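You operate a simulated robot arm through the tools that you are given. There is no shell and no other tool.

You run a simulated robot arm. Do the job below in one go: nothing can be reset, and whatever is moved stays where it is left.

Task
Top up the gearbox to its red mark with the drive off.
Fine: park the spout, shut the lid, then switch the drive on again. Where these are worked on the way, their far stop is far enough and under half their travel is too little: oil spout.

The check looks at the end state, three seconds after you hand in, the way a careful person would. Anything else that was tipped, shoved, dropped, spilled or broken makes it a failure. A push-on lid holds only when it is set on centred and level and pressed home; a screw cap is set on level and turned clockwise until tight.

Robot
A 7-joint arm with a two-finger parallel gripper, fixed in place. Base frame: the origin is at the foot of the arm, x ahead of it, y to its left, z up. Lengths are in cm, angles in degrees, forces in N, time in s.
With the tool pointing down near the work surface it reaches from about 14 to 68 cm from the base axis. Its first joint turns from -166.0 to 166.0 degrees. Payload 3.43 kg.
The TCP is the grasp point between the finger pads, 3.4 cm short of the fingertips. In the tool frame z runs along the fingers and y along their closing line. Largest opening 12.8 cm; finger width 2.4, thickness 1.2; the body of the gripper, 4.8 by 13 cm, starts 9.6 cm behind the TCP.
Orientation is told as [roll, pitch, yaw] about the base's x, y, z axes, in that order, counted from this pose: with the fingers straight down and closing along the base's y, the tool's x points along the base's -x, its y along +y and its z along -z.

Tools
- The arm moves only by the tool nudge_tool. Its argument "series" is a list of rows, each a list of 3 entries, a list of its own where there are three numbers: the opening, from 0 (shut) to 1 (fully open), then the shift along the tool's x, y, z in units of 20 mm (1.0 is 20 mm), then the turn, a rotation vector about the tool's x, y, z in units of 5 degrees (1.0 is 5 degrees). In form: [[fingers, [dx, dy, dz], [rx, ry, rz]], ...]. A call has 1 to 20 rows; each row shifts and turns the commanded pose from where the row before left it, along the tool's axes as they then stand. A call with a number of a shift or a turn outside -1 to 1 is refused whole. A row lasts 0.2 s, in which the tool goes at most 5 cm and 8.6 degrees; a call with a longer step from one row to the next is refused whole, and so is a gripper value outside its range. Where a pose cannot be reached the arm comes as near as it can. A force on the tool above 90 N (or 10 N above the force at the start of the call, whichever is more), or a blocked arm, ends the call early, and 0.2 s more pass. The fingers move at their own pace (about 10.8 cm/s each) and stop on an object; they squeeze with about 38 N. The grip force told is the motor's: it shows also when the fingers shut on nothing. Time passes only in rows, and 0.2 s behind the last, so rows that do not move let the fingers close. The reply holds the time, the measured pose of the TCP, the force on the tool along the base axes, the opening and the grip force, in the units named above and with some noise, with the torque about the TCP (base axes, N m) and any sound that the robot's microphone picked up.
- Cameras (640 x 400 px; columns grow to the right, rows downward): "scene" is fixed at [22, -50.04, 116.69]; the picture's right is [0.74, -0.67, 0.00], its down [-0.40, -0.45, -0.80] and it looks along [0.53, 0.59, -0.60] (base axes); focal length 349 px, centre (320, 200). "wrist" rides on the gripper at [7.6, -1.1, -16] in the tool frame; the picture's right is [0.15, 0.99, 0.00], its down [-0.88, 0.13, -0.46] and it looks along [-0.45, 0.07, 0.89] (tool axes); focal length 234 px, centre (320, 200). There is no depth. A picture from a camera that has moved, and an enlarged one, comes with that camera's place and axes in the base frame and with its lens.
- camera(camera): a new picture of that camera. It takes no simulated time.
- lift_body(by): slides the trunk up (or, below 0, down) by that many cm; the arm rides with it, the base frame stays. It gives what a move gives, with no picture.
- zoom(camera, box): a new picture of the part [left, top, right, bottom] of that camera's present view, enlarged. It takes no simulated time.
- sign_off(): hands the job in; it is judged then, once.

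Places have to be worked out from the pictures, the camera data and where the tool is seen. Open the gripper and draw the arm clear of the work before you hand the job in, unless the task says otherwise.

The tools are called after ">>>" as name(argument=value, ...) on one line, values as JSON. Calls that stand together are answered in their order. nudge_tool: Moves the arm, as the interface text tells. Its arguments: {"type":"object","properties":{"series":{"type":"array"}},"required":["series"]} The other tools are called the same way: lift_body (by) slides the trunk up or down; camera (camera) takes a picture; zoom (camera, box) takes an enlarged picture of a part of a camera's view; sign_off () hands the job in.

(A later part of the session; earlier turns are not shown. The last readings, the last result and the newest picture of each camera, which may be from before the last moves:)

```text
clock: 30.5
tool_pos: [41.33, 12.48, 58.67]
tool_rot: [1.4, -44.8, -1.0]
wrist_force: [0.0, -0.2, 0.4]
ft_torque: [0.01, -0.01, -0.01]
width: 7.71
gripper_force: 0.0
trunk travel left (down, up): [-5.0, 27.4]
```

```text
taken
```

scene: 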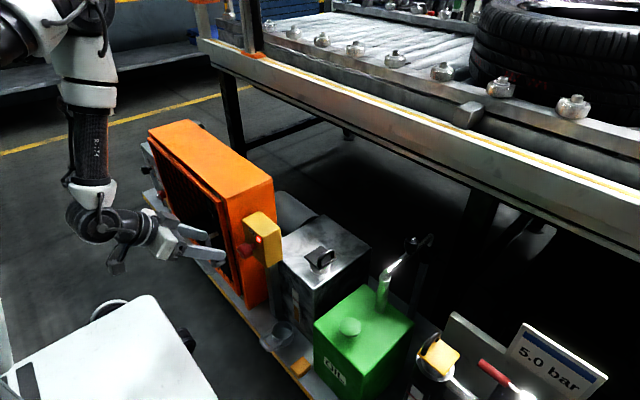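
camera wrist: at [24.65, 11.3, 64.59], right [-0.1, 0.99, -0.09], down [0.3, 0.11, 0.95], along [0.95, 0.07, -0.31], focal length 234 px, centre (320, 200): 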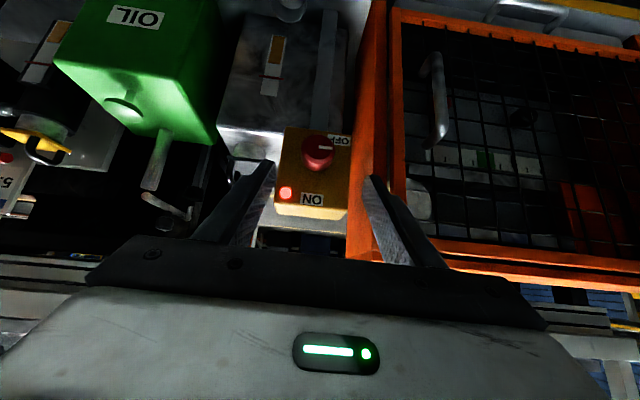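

The drive shows OFF (red lamp, mark turned to OFF). Next I go up, bring the tool vertical and look closely at the gearbox lid from above.

>>> nudge_tool(series=[[1, [-0.82, 0, -0.82], [0, 0, 0]], [1, [-0.82, 0, -0.82], [0, 0, 0]], [1, [-0.82, 0, -0.82], [0, 0, 0]], [1, [-0.82, 0, -0.82], [0, 0, 0]], [1, [0, -0.6, 0], [0, 1, 0]], [1, [0, -0.6, 0], [0, 1, 0]], [1, [0, -0.6, 0], [0, 1, 0]], [1, [0, -0.6, 0], [0, 1, 0]], [1, [0, -0.6, 0], [0, 1, 0]], [1, [0, -0.6, 0], [0, 1, 0]], [1, [0, -0.6, 0], [0, 1, 0]], [1, [0, -0.6, 0], [0, 1, 0]], [1, [0, -0.6, 0], [0, 1, 0]], [1, [-1, -0.16, 0], [0, 0, 0]], [1, [-1, -0.16, 0], [0, 0, 0]], [1, [-1, -0.16, 0], [0, 0, 0]], [1, [-1, -0.16, 0], [0, 0, 0]], [1, [-1, -0.16, 0], [0, 0, 0]]])

>>> camera(camera="wrist")

>>> camera(camera="scene")

```text
clock: 34.3
tool_pos: [51.3, 0.03, 67.46]
tool_rot: [1.0, 0.1, 0.0]
wrist_force: [-0.5, -0.4, 0.2]
ft_torque: [-0.01, -0.02, 0.03]
width: 12.83
gripper_force: 0.0
trunk travel left (down, up): [-5.0, 27.4]
```

```text
taken
camera wrist: at [43.74, -1.38, 83.45], right [-0.15, 0.99, 0.02], down [0.88, 0.12, 0.46], along [0.45, 0.08, -0.89], focal length 234 px, centre (320, 200)
```

wrist: 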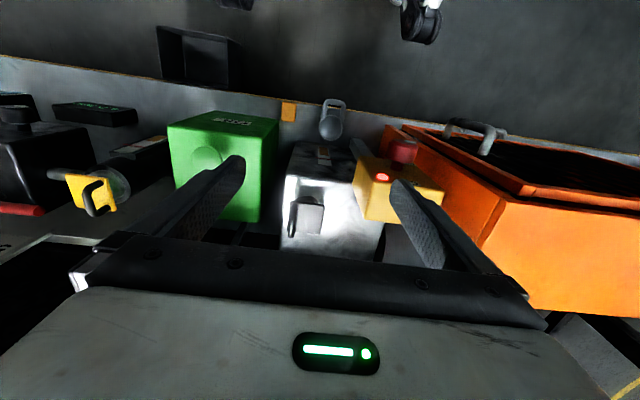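

```text
taken
```

scene: 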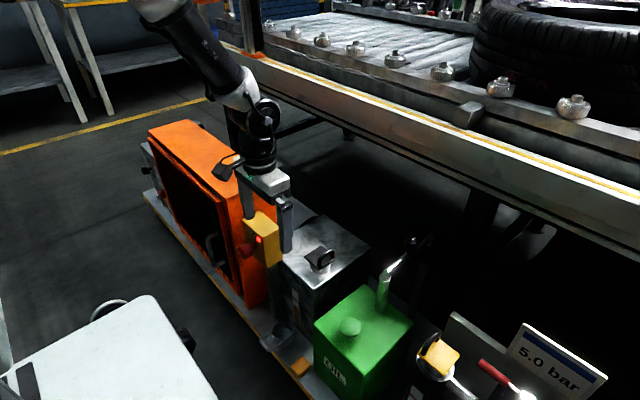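

>>> zoom(camera="wrist", box=[265, 130, 385, 260])

>>> zoom(camera="wrist", box=[40, 100, 280, 260])

>>> zoom(camera="scene", box=[290, 225, 350, 285])

```text
3.08 times, centred on (325, 195) of wrist
camera zoom: at [43.74, -1.38, 83.45], right [-0.15, 0.99, 0.02], down [0.88, 0.12, 0.46], along [0.45, 0.08, -0.89], focal length 720 px, centre (305, 215)
```

zoom: 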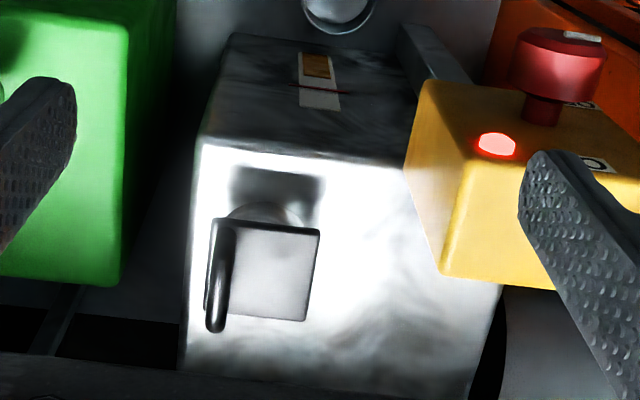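

```text
2.50 times, centred on (160, 180) of wrist
camera zoom: at [43.74, -1.38, 83.45], right [-0.15, 0.99, 0.02], down [0.88, 0.12, 0.46], along [0.45, 0.08, -0.89], focal length 585 px, centre (720, 250)
```

zoom: 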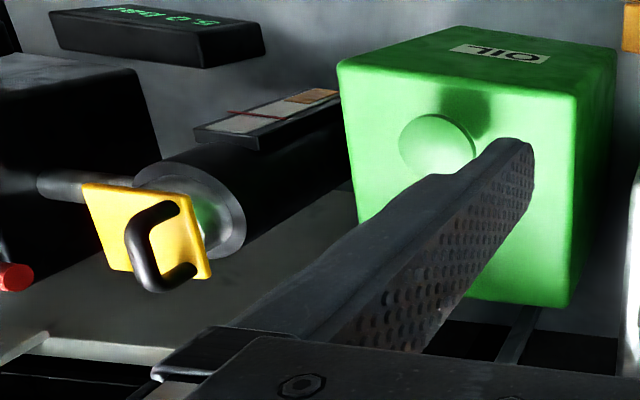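

```text
6.67 times, centred on (320, 255) of scene
camera zoom: at [22.0, -50.04, 116.69], right [0.74, -0.67, 0.0], down [-0.4, -0.45, -0.8], along [0.53, 0.59, -0.6], focal length 2324 px, centre (320, -167)
```

zoom: 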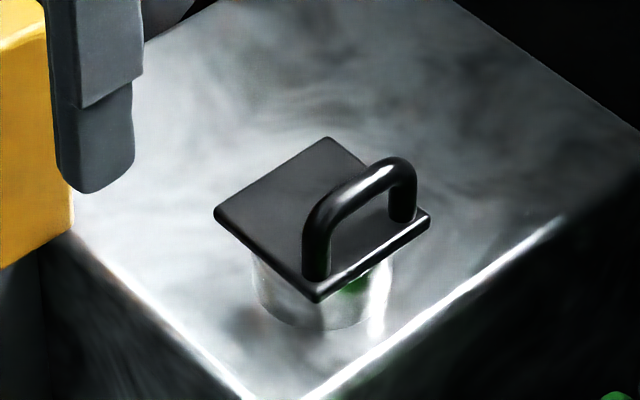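

The lid is a square plate, about x 63.7–70.3, y −3.2 to 3.1, top z≈45.9, on a round neck. Its loop handle runs along x at the −y edge (y≈−2.5, bar about z 48.5), which suggests a hinge at the +y edge. I move above the handle first.

>>> nudge_tool(series=[[0.5, [-0.98, -0.15, 0], [0.2, 0, 0]], [0.5, [-0.98, -0.15, 0], [0, 0, 0]], [0.5, [-0.98, -0.15, 0], [0, 0, 0]], [0.5, [-0.98, -0.15, 0], [0, 0, 0]], [0.5, [-0.98, -0.15, 0], [0, 0, 0]], [0.5, [-0.98, -0.15, 0], [0, 0, 0]], [0.5, [-0.98, -0.15, 0], [0, 0, 0]], [0.5, [-0.98, -0.15, 0], [0, 0, 0]], [0.5, [0, 0, 1], [0, 0, 0]], [0.5, [0, 0, 1], [0, 0, 0]], [0.5, [0, 0, 1], [0, 0, 0]]])

>>> camera(camera="wrist")

>>> camera(camera="scene")

```text
clock: 36.7
tool_pos: [67.01, -2.4, 61.38]
tool_rot: [0.0, 0.2, 0.0]
wrist_force: [0.9, -0.5, -1.0]
ft_torque: [0.02, 0.01, 0.0]
width: 6.39
gripper_force: 0.1
trunk travel left (down, up): [-5.0, 27.4]
```

```text
taken
camera wrist: at [59.43, -3.57, 77.48], right [-0.15, 0.99, 0.0], down [0.88, 0.13, 0.45], along [0.45, 0.07, -0.89], focal length 234 px, centre (320, 200)
```

wrist: 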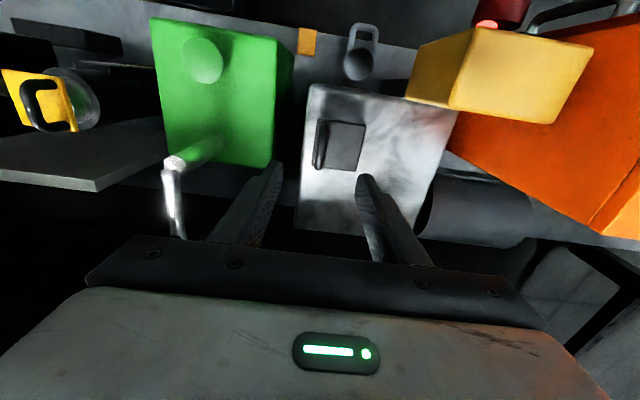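

```text
taken
```

scene: 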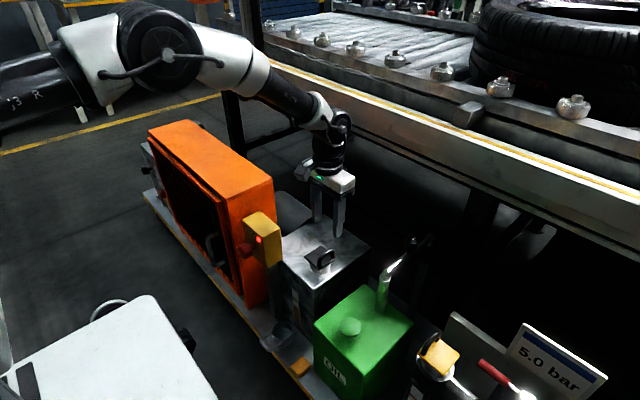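

The arm reaches above the handle. I zoom in from both cameras to refine the handle's position.

>>> zoom(camera="wrist", box=[290, 90, 390, 190])

>>> zoom(camera="scene", box=[280, 180, 370, 280])

>>> zoom(camera="wrist", box=[130, 20, 290, 250])

```text
4.00 times, centred on (340, 140) of wrist
camera zoom: at [59.43, -3.57, 77.48], right [-0.15, 0.99, 0.0], down [0.88, 0.13, 0.45], along [0.45, 0.07, -0.89], focal length 937 px, centre (240, 440)
```

zoom: 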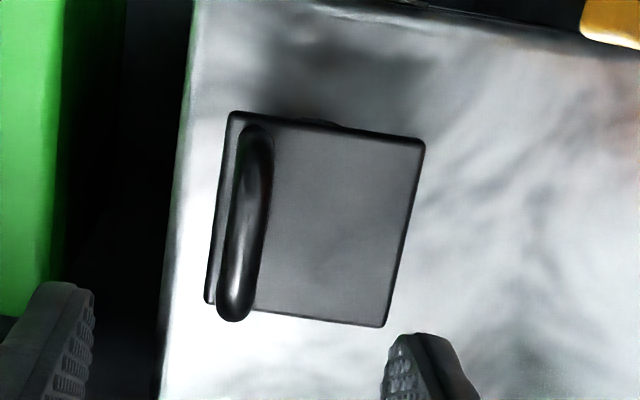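

```text
4.00 times, centred on (325, 230) of scene
camera zoom: at [22.0, -50.04, 116.69], right [0.74, -0.67, 0.0], down [-0.4, -0.45, -0.8], along [0.53, 0.59, -0.6], focal length 1394 px, centre (300, 80)
```

zoom: 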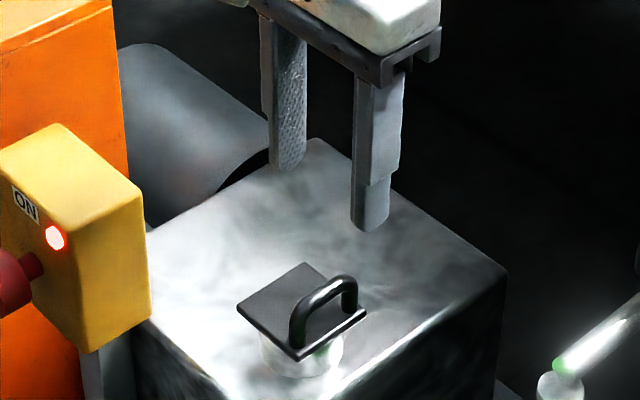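

```text
1.74 times, centred on (210, 135) of wrist
camera zoom: at [59.43, -3.57, 77.48], right [-0.15, 0.99, 0.0], down [0.88, 0.13, 0.45], along [0.45, 0.07, -0.89], focal length 407 px, centre (511, 313)
```

zoom: 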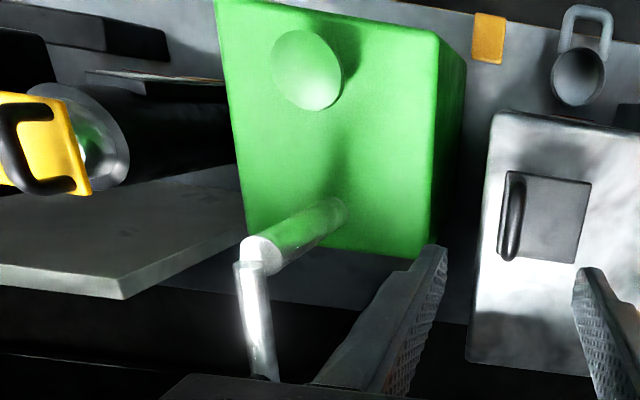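

The refined lid spans x 63.6–70.05 and y −3.18–3.11, and the handle bar is at y≈−2.25, z≈48.9. I descend over the bar with the fingertips staying just above the lid plate, then close.

>>> nudge_tool(series=[[0.5, [0, 0.075, 0.965], [0, 0, 0]], [0.5, [0, 0, 0.965], [0, 0, 0]], [0.5, [0, 0, 0.965], [0, 0, 0]], [0.5, [0, 0, 0.965], [0, 0, 0]], [0.5, [0, 0, 0.965], [0, 0, 0]], [0.5, [0, 0, 0.96], [0, 0, 0]], [0.5, [0, 0, 0], [0, 0, 0]]])

>>> camera(camera="wrist")

>>> zoom(camera="scene", box=[280, 180, 370, 280])

```text
clock: 38.3
tool_pos: [67.05, -2.34, 49.85]
tool_rot: [0.0, 0.1, 0.0]
wrist_force: [-0.5, -0.2, -0.2]
ft_torque: [0.03, 0.02, 0.0]
width: 6.42
gripper_force: 0.0
trunk travel left (down, up): [-5.0, 27.4]
```

```text
taken
camera wrist: at [59.36, -3.49, 65.99], right [-0.15, 0.99, 0.0], down [0.88, 0.13, 0.45], along [0.45, 0.07, -0.89], focal length 234 px, centre (320, 200)
```

wrist: 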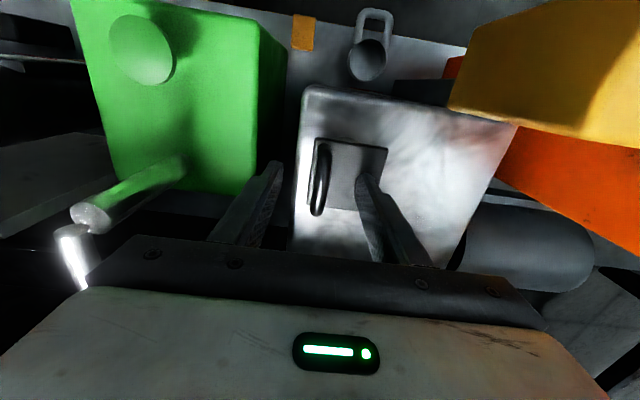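

```text
4.00 times, centred on (325, 230) of scene
camera zoom: at [22.0, -50.04, 116.69], right [0.74, -0.67, 0.0], down [-0.4, -0.45, -0.8], along [0.53, 0.59, -0.6], focal length 1394 px, centre (300, 80)
```

zoom: 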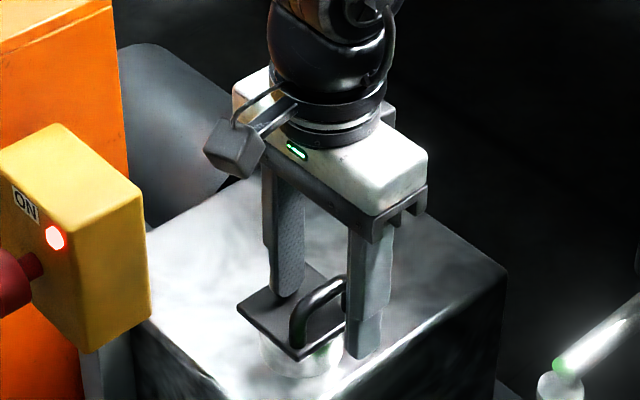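

The fingers straddle the bar with no contact. I close on it and lift by 1 cm to learn how the lid is held.

>>> nudge_tool(series=[[0, [0, 0, 0], [0, 0, 0]], [0, [0, 0, 0], [0, 0, 0]], [0, [0, 0, 0], [0, 0, 0]], [0, [0, 0, -0.15], [0, 0, 0]], [0, [0, 0, -0.15], [0, 0, 0]], [0, [0, 0, -0.15], [0, 0, 0]]])

>>> zoom(camera="scene", box=[280, 180, 370, 280])

>>> zoom(camera="wrist", box=[260, 80, 440, 260])

```text
clock: 39.7
tool_pos: [66.94, -1.94, 50.6]
tool_rot: [0.3, 0.3, 0.0]
wrist_force: [8.7, 23.2, -20.6]
ft_torque: [0.16, -1.03, -0.07]
width: 1.16
gripper_force: 45.0
trunk travel left (down, up): [-5.0, 27.4]
```

```text
4.00 times, centred on (325, 230) of scene
camera zoom: at [22.0, -50.04, 116.69], right [0.74, -0.67, 0.0], down [-0.4, -0.45, -0.8], along [0.53, 0.59, -0.6], focal length 1394 px, centre (300, 80)
```

zoom: 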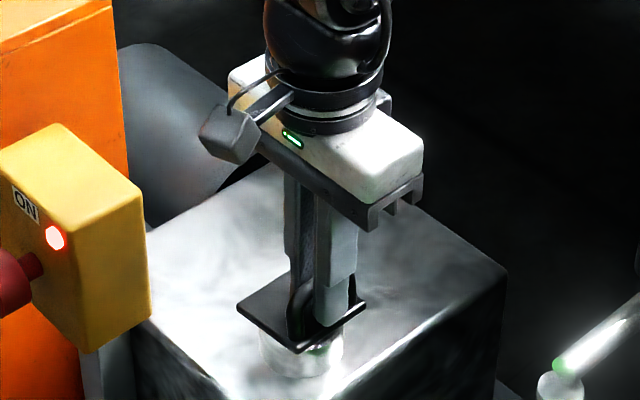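

```text
2.22 times, centred on (350, 170) of wrist
camera zoom: at [59.38, -3.12, 66.69], right [-0.15, 0.99, 0.01], down [0.88, 0.13, 0.45], along [0.45, 0.07, -0.89], focal length 520 px, centre (253, 267)
```

zoom: 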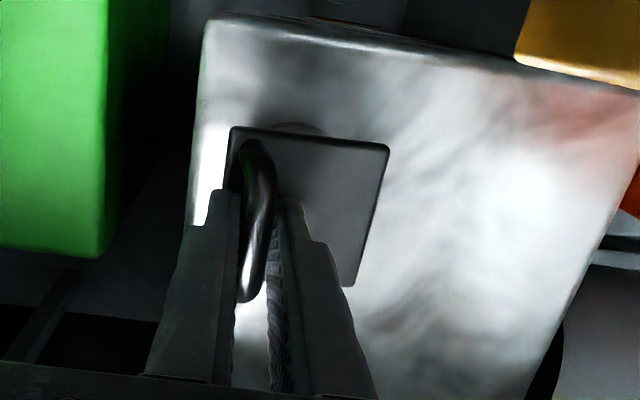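

The handle moved up and towards +y together (0.75 up, 0.4 across), so the lid is hinged at its +y edge. I lower it again, regrip slightly higher on the bar for finger clearance, then swing it along the hinge arc to about 50°.

>>> nudge_tool(series=[[0, [0, 0, 0.15], [0, 0, 0]], [0, [0, 0, 0.15], [0, 0, 0]], [0, [0, 0, 0.15], [0, 0, 0]], [0.25, [0, 0, 0], [0, 0, 0]], [0.25, [0, 0, -0.25], [0, 0, 0]], [0, [0, 0, 0], [0, 0, 0]], [0, [0, 0, 0], [0, 0, 0]], [0, [0, 0, 0], [0, 0, 0]], [0, [0, 0.325, -0.445], [0, 0, 0]], [0, [0, 0.4, -0.38], [0, 0, 0]], [0, [0, 0.46, -0.305], [0, 0, 0]], [0, [0, 0.505, -0.22], [0, 0, 0]], [0, [0, 0.535, -0.13], [0, 0, 0]]])

>>> zoom(camera="scene", box=[280, 180, 370, 280])

>>> camera(camera="wrist")

```text
clock: 42.5
tool_pos: [66.87, 2.15, 53.38]
tool_rot: [0.0, 0.2, -0.1]
wrist_force: [-1.9, -2.4, 0.4]
ft_torque: [-0.2, -0.2, -0.03]
width: 1.12
gripper_force: 44.5
trunk travel left (down, up): [-5.0, 27.4]
```

```text
4.00 times, centred on (325, 230) of scene
camera zoom: at [22.0, -50.04, 116.69], right [0.74, -0.67, 0.0], down [-0.4, -0.45, -0.8], along [0.53, 0.59, -0.6], focal length 1394 px, centre (300, 80)
```

zoom: 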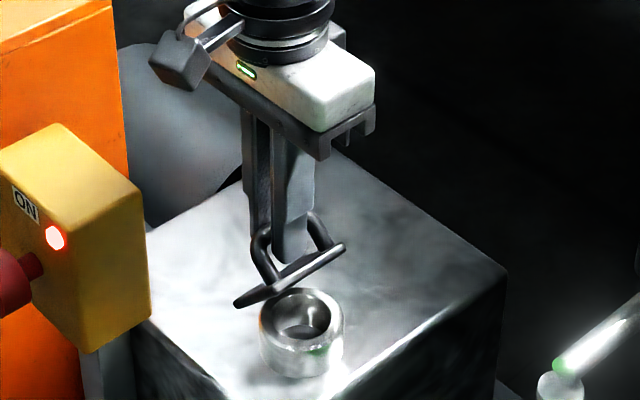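

```text
taken
camera wrist: at [59.36, 1.07, 69.47], right [-0.15, 0.99, 0.0], down [0.88, 0.13, 0.45], along [0.45, 0.07, -0.89], focal length 234 px, centre (320, 200)
```

wrist: 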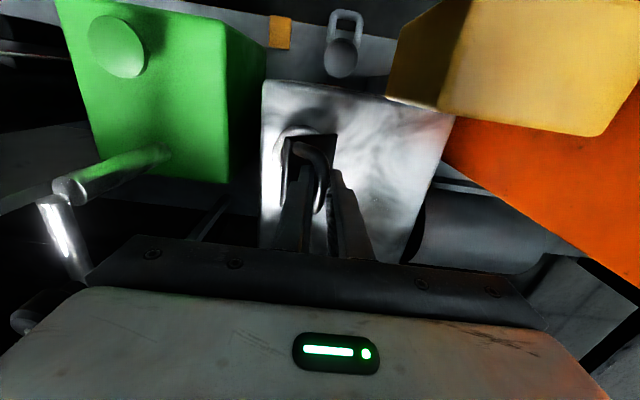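

The lid swings up on its hinge with low forces and the filler neck is exposed. I continue along the arc to about 100°.

>>> nudge_tool(series=[[0, [0, 0.55, -0.035], [0, 0, 0]], [0, [0, 0.55, 0.065], [0, 0, 0]], [0, [0, 0.53, 0.155], [0, 0, 0]], [0, [0, 0.495, 0.245], [0, 0, 0]]])

>>> zoom(camera="scene", box=[280, 180, 370, 280])

>>> camera(camera="wrist")

```text
clock: 43.5
tool_pos: [66.91, 6.42, 52.25]
tool_rot: [-0.1, 0.2, 0.0]
wrist_force: [-6.4, -3.3, -0.9]
ft_torque: [-0.11, -0.03, -0.02]
width: 1.12
gripper_force: 44.5
trunk travel left (down, up): [-5.0, 27.4]
```

```text
4.00 times, centred on (325, 230) of scene
camera zoom: at [22.0, -50.04, 116.69], right [0.74, -0.67, 0.0], down [-0.4, -0.45, -0.8], along [0.53, 0.59, -0.6], focal length 1394 px, centre (300, 80)
```

zoom: 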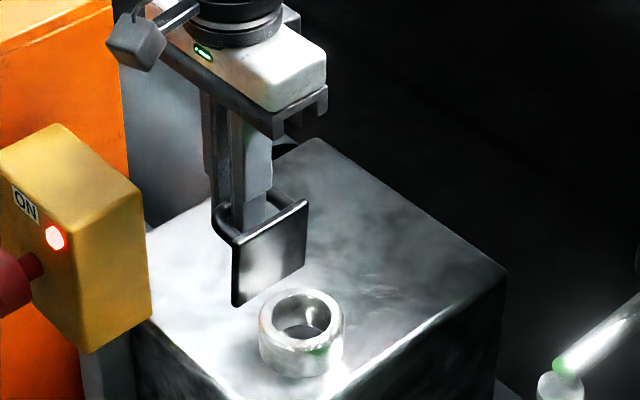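

```text
taken
camera wrist: at [59.39, 5.32, 68.44], right [-0.15, 0.99, 0.0], down [0.88, 0.13, 0.45], along [0.45, 0.07, -0.89], focal length 234 px, centre (320, 200)
```

wrist: 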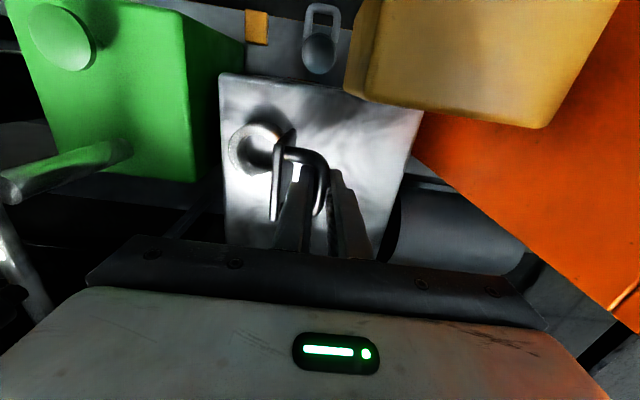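

The lid stands about vertical. I continue past vertical to find its open stop.

>>> nudge_tool(series=[[0, [0, 0.445, 0.325], [0, 0, 0]], [0, [0, 0.38, 0.4], [0, 0, 0]]])

>>> zoom(camera="scene", box=[280, 180, 370, 280])

```text
clock: 44.1
tool_pos: [66.92, 8.1, 50.86]
tool_rot: [0.0, 0.2, -0.1]
wrist_force: [-2.4, -1.4, 0.7]
ft_torque: [-0.14, 0.25, -0.02]
width: 1.14
gripper_force: 45.2
trunk travel left (down, up): [-5.0, 27.4]
```

```text
4.00 times, centred on (325, 230) of scene
camera zoom: at [22.0, -50.04, 116.69], right [0.74, -0.67, 0.0], down [-0.4, -0.45, -0.8], along [0.53, 0.59, -0.6], focal length 1394 px, centre (300, 80)
```

zoom: 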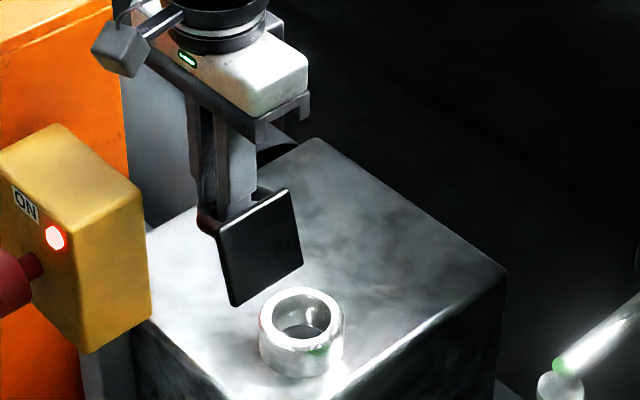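

The lid is past vertical with almost no force. One more step along the arc to see whether a stop comes.

>>> nudge_tool(series=[[0, [0, 0.305, 0.46], [0, 0, 0]], [0, [0, 0, 0], [0, 0, 0]]])

>>> zoom(camera="scene", box=[280, 180, 370, 280])

>>> camera(camera="wrist")

```text
clock: 44.7
tool_pos: [67.11, 8.27, 50.43]
tool_rot: [-0.3, -0.3, 0.0]
wrist_force: [-10.8, -21.9, 31.0]
ft_torque: [-0.2, 0.22, -0.01]
width: 1.15
gripper_force: 44.8
trunk travel left (down, up): [-5.0, 27.4]
```

```text
4.00 times, centred on (325, 230) of scene
camera zoom: at [22.0, -50.04, 116.69], right [0.74, -0.67, 0.0], down [-0.4, -0.45, -0.8], along [0.53, 0.59, -0.6], focal length 1394 px, centre (300, 80)
```

zoom: 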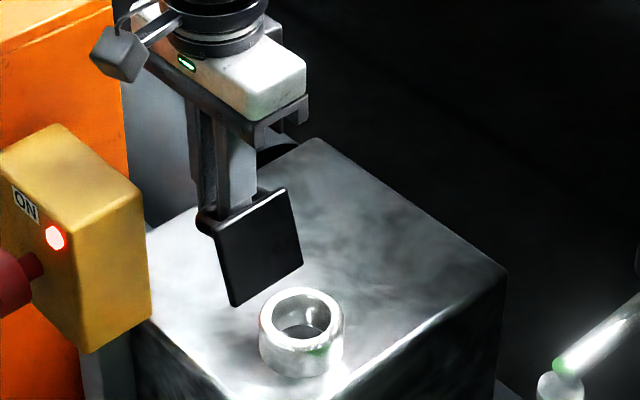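

```text
taken
camera wrist: at [59.43, 7.25, 66.51], right [-0.15, 0.99, -0.01], down [0.88, 0.13, 0.46], along [0.46, 0.06, -0.89], focal length 234 px, centre (320, 200)
```

wrist: 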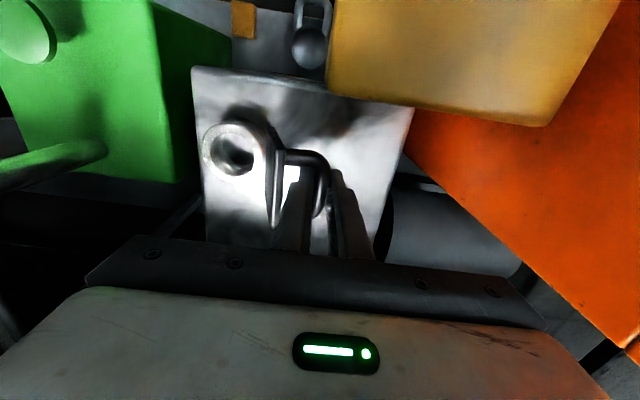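

The lid is at its open stop (force rising at about 112°). I relieve the push, open the fingers only slightly so they don't nudge the plate, and lift straight out.

>>> nudge_tool(series=[[0, [0, -0.18, -0.18], [0, 0, 0]], [0, [0, 0, 0], [0, 0, 0]], [0.14, [0, 0, 0], [0, 0, 0]], [0.14, [0, 0, 0], [0, 0, 0]], [0.14, [0, 0, -0.5], [0, 0, 0]], [0.14, [0, 0, -1], [0, 0, 0]], [0.14, [0, 0, -1], [0, 0, 0]], [0.14, [0, 0, -1], [0, 0, 0]], [0.14, [0, 0, -1], [0, 0, 0]], [0.14, [0, 0, -1], [0, 0, 0]]])

>>> zoom(camera="scene", box=[260, 180, 380, 300])

>>> camera(camera="wrist")

>>> camera(camera="scene")

```text
clock: 46.9
tool_pos: [66.95, 8.3, 61.61]
tool_rot: [-0.1, 0.1, 0.0]
wrist_force: [0.3, -0.2, 0.9]
ft_torque: [0.02, 0.0, -0.03]
width: 1.78
gripper_force: 0.0
trunk travel left (down, up): [-5.0, 27.4]
```

```text
3.33 times, centred on (320, 240) of scene
camera zoom: at [22.0, -50.04, 116.69], right [0.74, -0.67, 0.0], down [-0.4, -0.45, -0.8], along [0.53, 0.59, -0.6], focal length 1162 px, centre (320, 67)
```

zoom: 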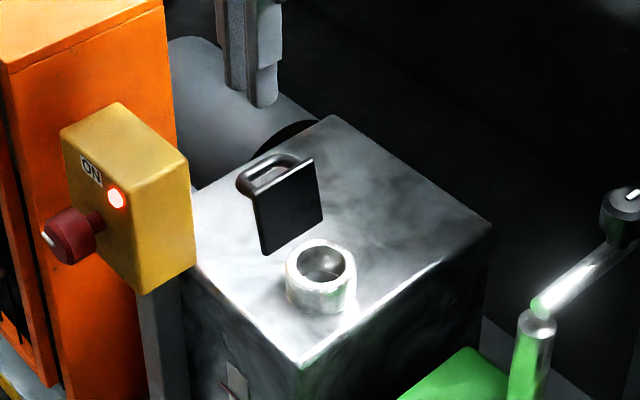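

```text
taken
camera wrist: at [59.28, 7.09, 77.62], right [-0.15, 0.99, 0.0], down [0.88, 0.13, 0.45], along [0.45, 0.07, -0.89], focal length 234 px, centre (320, 200)
```

wrist: 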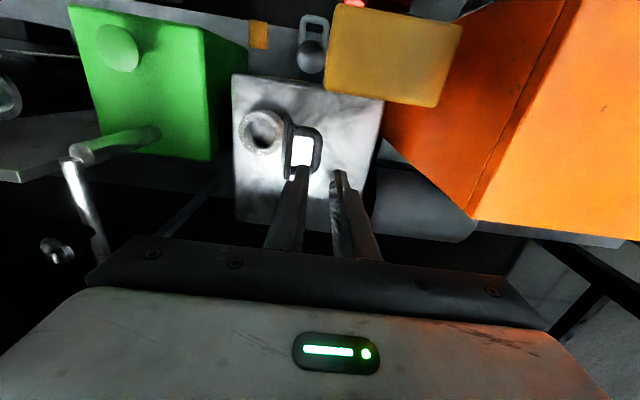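

```text
taken
```

scene: 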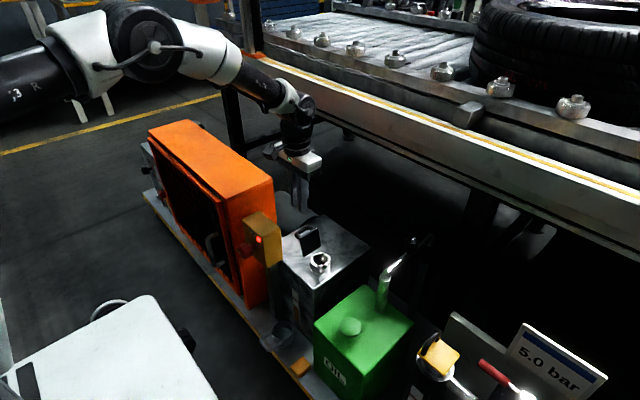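

The lid stays open by itself. Now I examine the spout's geometry more precisely.

>>> zoom(camera="wrist", box=[20, 110, 180, 270])

>>> zoom(camera="scene", box=[365, 220, 445, 320])

```text
2.50 times, centred on (100, 190) of wrist
camera zoom: at [59.28, 7.09, 77.62], right [-0.15, 0.99, 0.0], down [0.88, 0.13, 0.45], along [0.45, 0.07, -0.89], focal length 585 px, centre (870, 225)
```

zoom: 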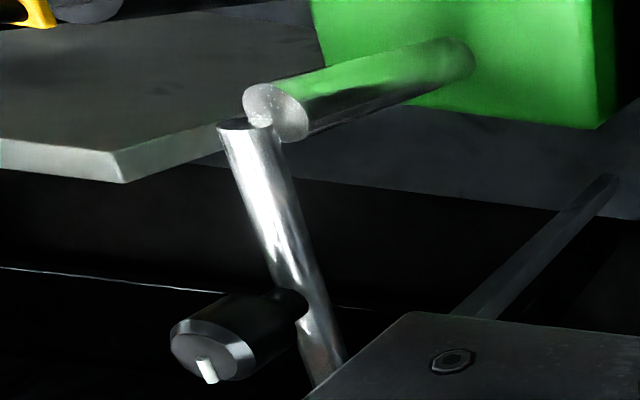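

```text
4.00 times, centred on (405, 270) of scene
camera zoom: at [22.0, -50.04, 116.69], right [0.74, -0.67, 0.0], down [-0.4, -0.45, -0.8], along [0.53, 0.59, -0.6], focal length 1394 px, centre (-20, -80)
```

zoom: 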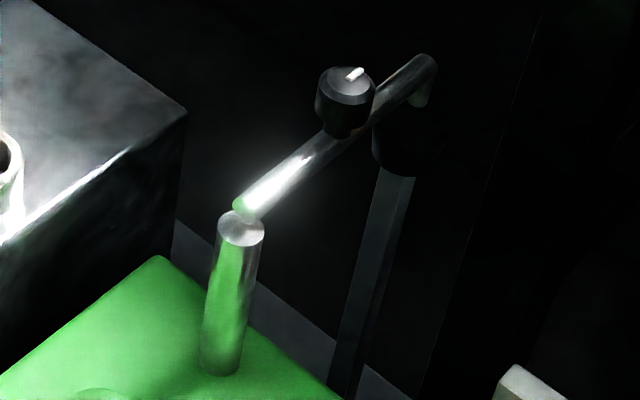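

The riser axis is at about (70.7, −19.2) with its top at z≈51.2. The spout tube runs along +x at z≈52, about 19.4 cm long, and the tap knob stands on it at (79.9, −19) with its top at z≈57.5. The neck is about 101° counter-clockwise from there. I raise, close the fingers, tilt the hand back 40° for reach, and move over to the spout's −y side.

>>> nudge_tool(series=[[0, [0, 0, -1], [0, 0, 0]], [0, [0, 0, -1], [0, 0, 0]], [0, [0, 0, -0.5], [0, 0, 0]], [0, [0, -0.5, 0], [0, -1, 0]], [0, [0, -0.5, 0], [0, -1, 0]], [0, [0, -0.5, 0], [0, -1, 0]], [0, [0, -0.5, 0], [0, -1, 0]], [0, [0, -0.5, 0], [0, -1, 0]], [0, [0, -0.5, 0], [0, -1, 0]], [0, [0, -0.5, 0], [0, -1, 0]], [0, [0, -0.5, 0], [0, -1, 0]], [0, [0, -1, 0], [0, 0, 0]], [0, [0, -1, 0], [0, 0, 0]], [0, [0, -1, 0], [0, 0, 0]], [0, [0, -1, 0], [0, 0, 0]], [0, [0, -1, 0], [0, 0, 0]], [0, [0, -1, 0], [0, 0, 0]], [0, [0, -1, 0], [0, 0, 0]]])

>>> camera(camera="wrist")

>>> camera(camera="scene")

```text
clock: 50.7
tool_pos: [66.9, -13.64, 66.51]
tool_rot: [-0.1, -39.9, 0.1]
wrist_force: [1.3, -0.5, -0.5]
ft_torque: [0.06, -0.01, -0.03]
width: 0.01
gripper_force: 33.1
trunk travel left (down, up): [-5.0, 27.4]
```

```text
taken
camera wrist: at [50.8, -14.81, 73.9], right [-0.11, 0.99, -0.1], down [0.38, 0.13, 0.91], along [0.92, 0.07, -0.39], focal length 234 px, centre (320, 200)
```

wrist: 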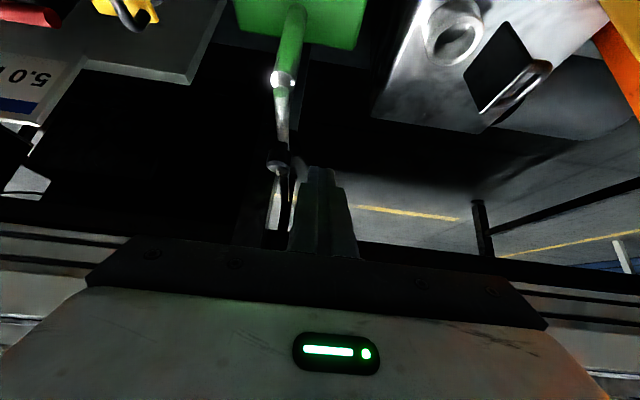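

```text
taken
```

scene: 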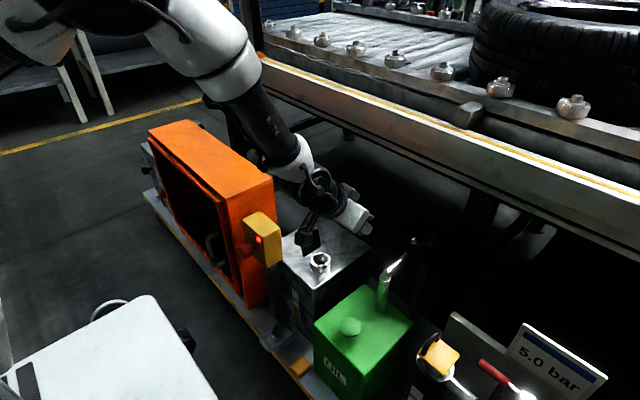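

The wrist camera now looks along the spout. I zoom in to check its details.

>>> zoom(camera="wrist", box=[220, 40, 360, 250])

```text
1.90 times, centred on (290, 145) of wrist
camera zoom: at [50.8, -14.81, 73.9], right [-0.11, 0.99, -0.1], down [0.38, 0.13, 0.91], along [0.92, 0.07, -0.39], focal length 446 px, centre (377, 305)
```

zoom: 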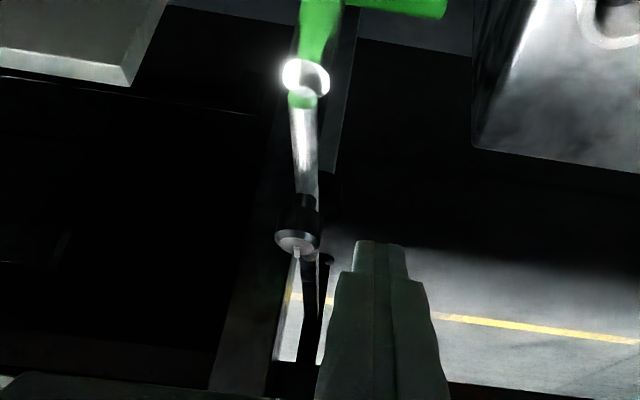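

The path to the spout's −y side is free. I move to (75.7, −25) at height and then descend beside the tube, between riser and tap.

>>> nudge_tool(series=[[0, [-0.56, -0.947, 0.47], [0, 0, 0]], [0, [-0.56, -0.947, 0.47], [0, 0, 0]], [0, [-0.56, -0.947, 0.47], [0, 0, 0]], [0, [-0.56, -0.947, 0.47], [0, 0, 0]], [0, [-0.56, -0.947, 0.47], [0, 0, 0]], [0, [-0.56, -0.947, 0.47], [0, 0, 0]], [0, [0.723, 0, 0.862], [0, 0, 0]], [0, [0.723, 0, 0.862], [0, 0, 0]], [0, [0.723, 0, 0.862], [0, 0, 0]], [0, [0.723, 0, 0.862], [0, 0, 0]]])

>>> camera(camera="wrist")

>>> camera(camera="scene")

```text
clock: 52.9
tool_pos: [75.8, -24.94, 57.58]
tool_rot: [-0.1, -39.9, 0.0]
wrist_force: [0.2, 0.7, 0.4]
ft_torque: [0.04, 0.02, 0.0]
width: 0.0
gripper_force: 32.6
trunk travel left (down, up): [-5.0, 27.4]
```

```text
taken
camera wrist: at [59.63, -26.11, 64.99], right [-0.11, 0.99, -0.09], down [0.38, 0.13, 0.91], along [0.92, 0.07, -0.39], focal length 234 px, centre (320, 200)
```

wrist: 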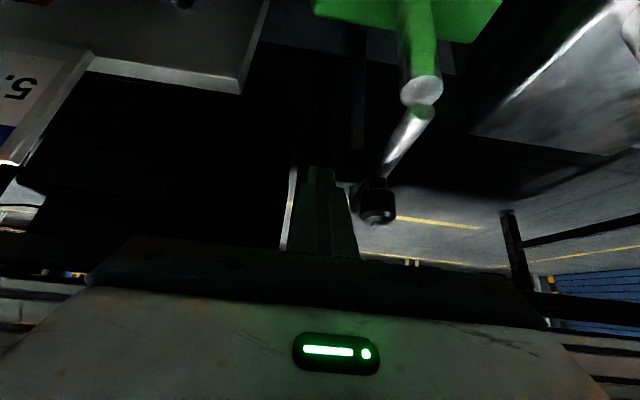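

```text
taken
```

scene: 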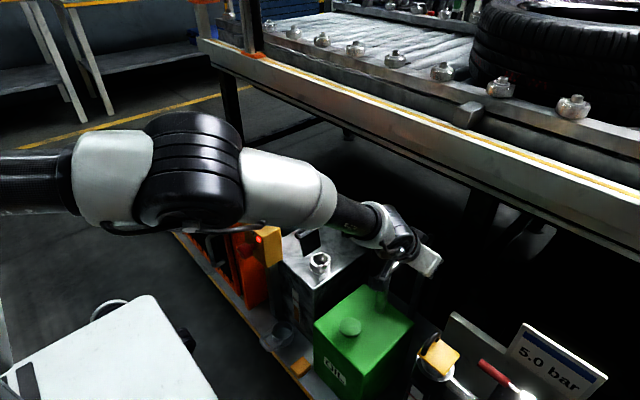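

My measurements agree (riser (70.7, −19.1), tap (79.9, −19)). I descend the last 4.6 cm beside the tube and push it gently in +y along its arc for the first 30°.

>>> nudge_tool(series=[[0, [0.74, 0, 0.88], [0, 0, 0]], [0, [0.74, 0, 0.88], [0, 0, 0]], [0, [0, 0.5, 0], [0, 0, 0]], [0, [0, 0.5, 0], [0, 0, 0]], [0, [0, 0.6, 0], [0, 0, 0]], [0, [0, 0.45, 0.06], [0, 0, 0]], [0, [-0.14, 0.45, 0.06], [0, 0, 0]], [0, [0, 0.36, 0], [0, 0, 0]], [0, [0, 0.36, 0], [0, 0, 0]]])

>>> camera(camera="wrist")

>>> zoom(camera="scene", box=[340, 190, 470, 320])

```text
clock: 54.9
tool_pos: [75.96, -18.58, 52.97]
tool_rot: [-0.1, -39.9, 0.2]
wrist_force: [0.1, -0.9, 2.2]
ft_torque: [0.06, -0.02, 0.01]
width: 0.0
gripper_force: 32.7
trunk travel left (down, up): [-5.0, 27.4]
```

```text
taken
camera wrist: at [59.92, -19.74, 60.35], right [-0.11, 0.99, -0.09], down [0.38, 0.13, 0.91], along [0.92, 0.07, -0.39], focal length 234 px, centre (320, 200)
```

wrist: 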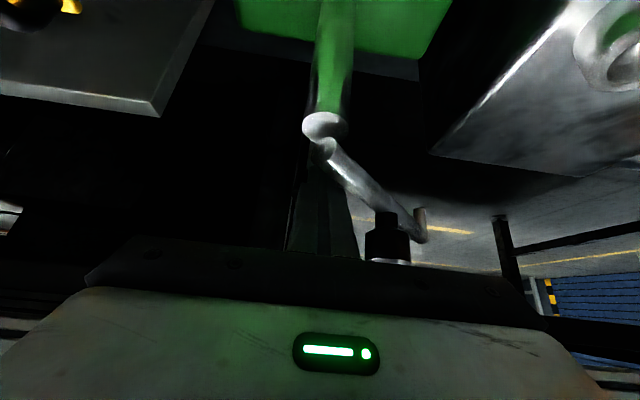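

```text
3.08 times, centred on (405, 255) of scene
camera zoom: at [22.0, -50.04, 116.69], right [0.74, -0.67, 0.0], down [-0.4, -0.45, -0.8], along [0.53, 0.59, -0.6], focal length 1073 px, centre (58, 31)
```

zoom: 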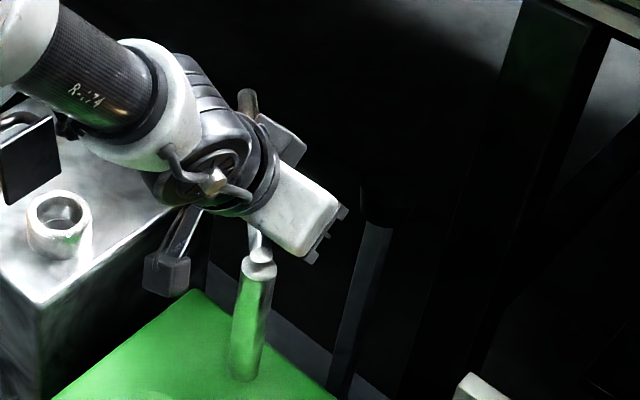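

The spout swings easily (forces under 3 N) and is at about 40° now. I continue the arc to about 90°, bringing the tool more upright as it comes nearer.

>>> nudge_tool(series=[[0, [0.09, 0.74, -0.08], [0, 1, 0]], [0, [0.12, 0.3, -0.08], [0, 1, 0]], [0, [0.18, 0.315, -0.1], [0, 0.5, 0]], [0, [0.22, 0.25, -0.115], [0, 0.5, 0]], [0, [0.22, 0.25, -0.115], [0, 0.5, 0]], [0, [0.28, 0.18, -0.115], [0, 0.5, 0]], [0, [0.28, 0.18, -0.115], [0, 0, 0]]])

>>> camera(camera="wrist")

>>> zoom(camera="scene", box=[300, 170, 440, 310])

```text
clock: 56.5
tool_pos: [72.86, -14.11, 52.97]
tool_rot: [0.0, -19.8, 0.0]
wrist_force: [0.1, 0.7, -0.1]
ft_torque: [0.03, -0.02, -0.01]
width: 0.0
gripper_force: 32.9
trunk travel left (down, up): [-5.0, 27.4]
```

```text
taken
camera wrist: at [60.31, -15.26, 65.48], right [-0.14, 0.99, -0.05], down [0.67, 0.13, 0.73], along [0.73, 0.07, -0.68], focal length 234 px, centre (320, 200)
```

wrist: 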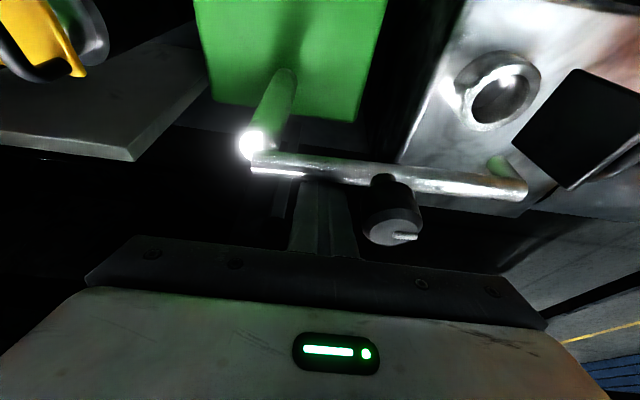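

```text
2.86 times, centred on (370, 240) of scene
camera zoom: at [22.0, -50.04, 116.69], right [0.74, -0.67, 0.0], down [-0.4, -0.45, -0.8], along [0.53, 0.59, -0.6], focal length 996 px, centre (177, 86)
```

zoom: 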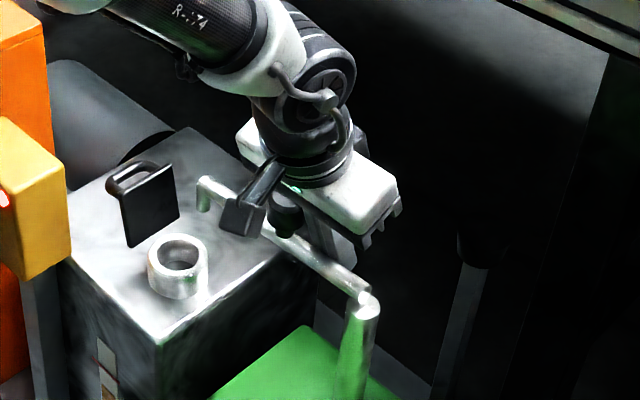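

The spout now points about along +y with its tip nearing the neck. I push on in smaller steps towards its far stop.

>>> nudge_tool(series=[[0, [0.163, 0.045, -0.058], [0, 0, 0]], [0, [0.163, 0.045, -0.058], [0, 0, 0]], [0, [0.17, 0.045, -0.06], [0, 0, 0]]])

>>> camera(camera="wrist")

>>> zoom(camera="scene", box=[300, 170, 440, 310])

```text
clock: 57.3
tool_pos: [71.93, -13.78, 52.99]
tool_rot: [-0.1, -19.9, 0.0]
wrist_force: [3.4, -0.2, 0.3]
ft_torque: [0.01, 0.0, 0.05]
width: 0.0
gripper_force: 32.8
trunk travel left (down, up): [-5.0, 27.4]
```

```text
taken
camera wrist: at [59.31, -15.0, 65.52], right [-0.14, 0.99, -0.05], down [0.67, 0.13, 0.73], along [0.73, 0.07, -0.68], focal length 234 px, centre (320, 200)
```

wrist: 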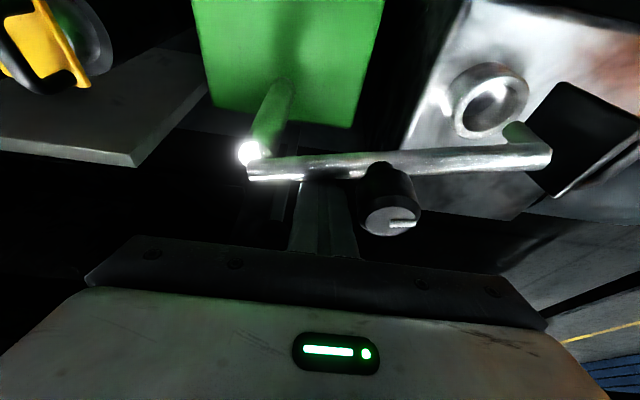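

```text
2.86 times, centred on (370, 240) of scene
camera zoom: at [22.0, -50.04, 116.69], right [0.74, -0.67, 0.0], down [-0.4, -0.45, -0.8], along [0.53, 0.59, -0.6], focal length 996 px, centre (177, 86)
```

zoom: 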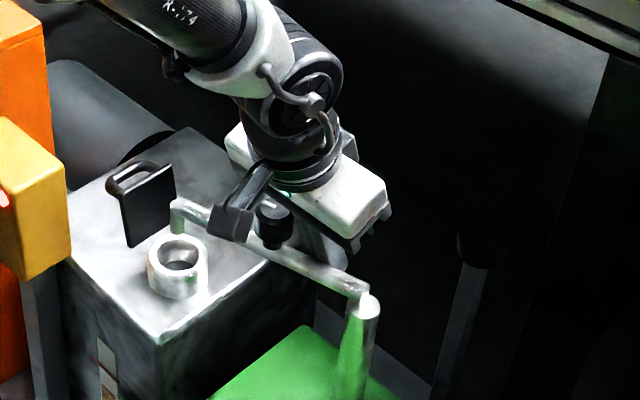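

The nozzle tip now appears over the neck, at about (66, −1.3, 50). I push slightly more to see whether this is the far stop.

>>> nudge_tool(series=[[0, [0.1, 0.02, -0.035], [0, 0, 0]], [0, [0, 0, 0], [0, 0, 0]]])

>>> zoom(camera="wrist", box=[400, 30, 640, 200])

>>> zoom(camera="scene", box=[280, 210, 380, 310])

```text
clock: 57.9
tool_pos: [71.72, -13.93, 52.98]
tool_rot: [-0.2, -20.2, 0.0]
wrist_force: [12.6, -2.1, 0.2]
ft_torque: [0.02, -0.04, 0.13]
width: 0.0
gripper_force: 33.1
trunk travel left (down, up): [-5.0, 27.4]
```

```text
2.35 times, centred on (520, 115) of wrist
camera zoom: at [59.16, -14.98, 65.5], right [-0.14, 0.99, -0.05], down [0.67, 0.13, 0.73], along [0.73, 0.07, -0.68], focal length 551 px, centre (-151, 400)
```

zoom: 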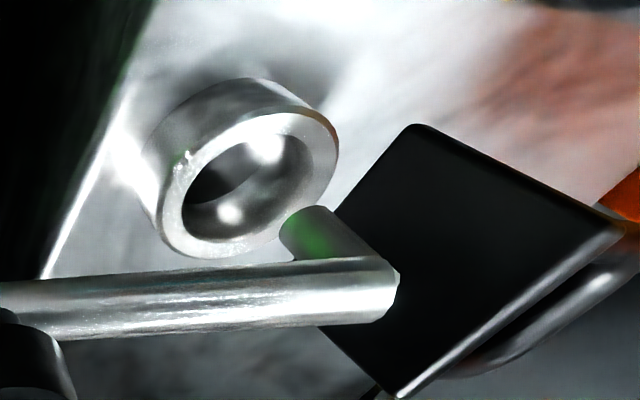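

```text
4.00 times, centred on (330, 260) of scene
camera zoom: at [22.0, -50.04, 116.69], right [0.74, -0.67, 0.0], down [-0.4, -0.45, -0.8], along [0.53, 0.59, -0.6], focal length 1394 px, centre (280, -40)
```

zoom: 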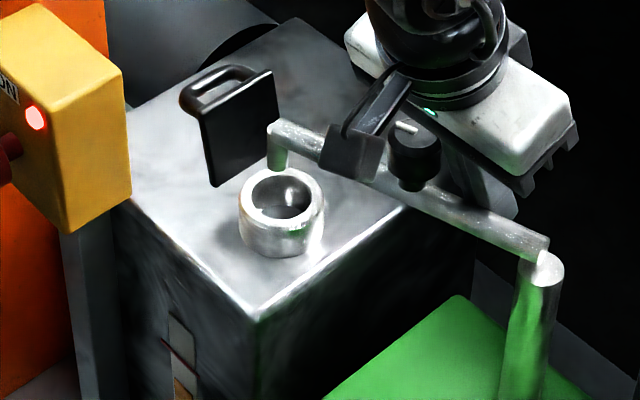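

The force builds to 12.6 N with no motion, so the spout is at its far stop. The nozzle mouth is within the neck opening, and the tap knob is now at about (68.4, −10.2) with its top at z≈57.5. I back the fingers off in +x, raise, and come upright above the tap.

>>> nudge_tool(series=[[0, [-0.47, 0, 0.17], [0, 0, 0]], [0, [-0.47, 0, 0.17], [0, 0, 0]], [0, [-0.342, 0, -0.94], [0, 0, 0]], [0, [-0.342, 0, -0.94], [0, 0, 0]], [0, [-0.342, 0, -0.94], [0, 0, 0]], [0, [-0.342, 0, -0.94], [0, 0, 0]], [0, [-0.342, 0, -0.94], [0, 0, 0]], [0, [-0.342, 0, -0.94], [0, 0, 0]], [0.5, [0.8, 0.4, 0], [0, 1, 0]], [0.5, [0.8, 0.4, 0], [0, 1, 0]], [0.5, [0.4, 0.4, 0], [0, 1, 0]], [0.5, [0.4, 0.4, 0], [0, 1, 0]], [0.5, [0, 0, 0], [0, 0, 0]]])

>>> camera(camera="wrist")

>>> camera(camera="scene")

```text
clock: 60.7
tool_pos: [69.11, -10.54, 63.88]
tool_rot: [0.0, 0.2, 0.0]
wrist_force: [0.0, 0.2, -0.7]
ft_torque: [0.01, 0.01, 0.0]
width: 6.38
gripper_force: 0.1
trunk travel left (down, up): [-5.0, 27.4]
```

```text
taken
camera wrist: at [61.55, -11.66, 79.91], right [-0.15, 0.99, 0.0], down [0.88, 0.13, 0.45], along [0.45, 0.07, -0.89], focal length 234 px, centre (320, 200)
```

wrist: 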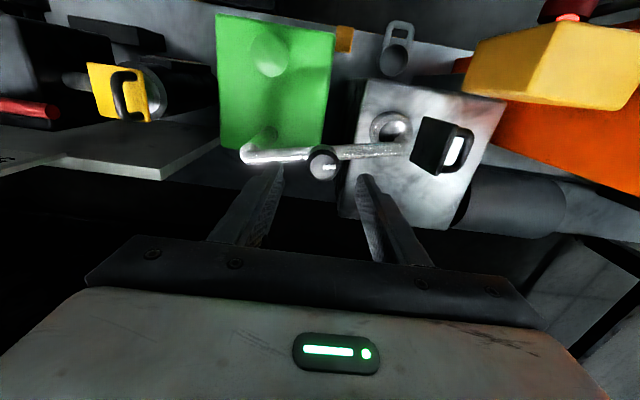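

```text
taken
```

scene: 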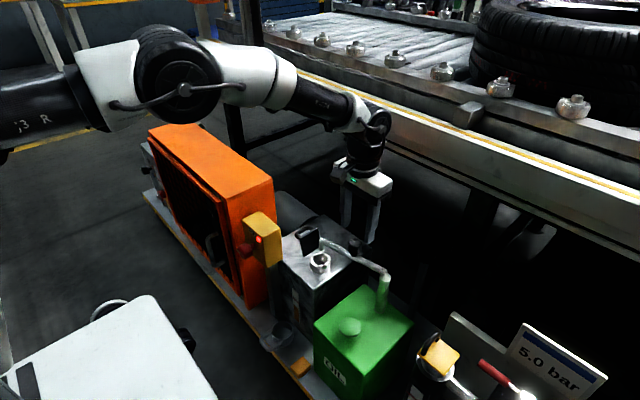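

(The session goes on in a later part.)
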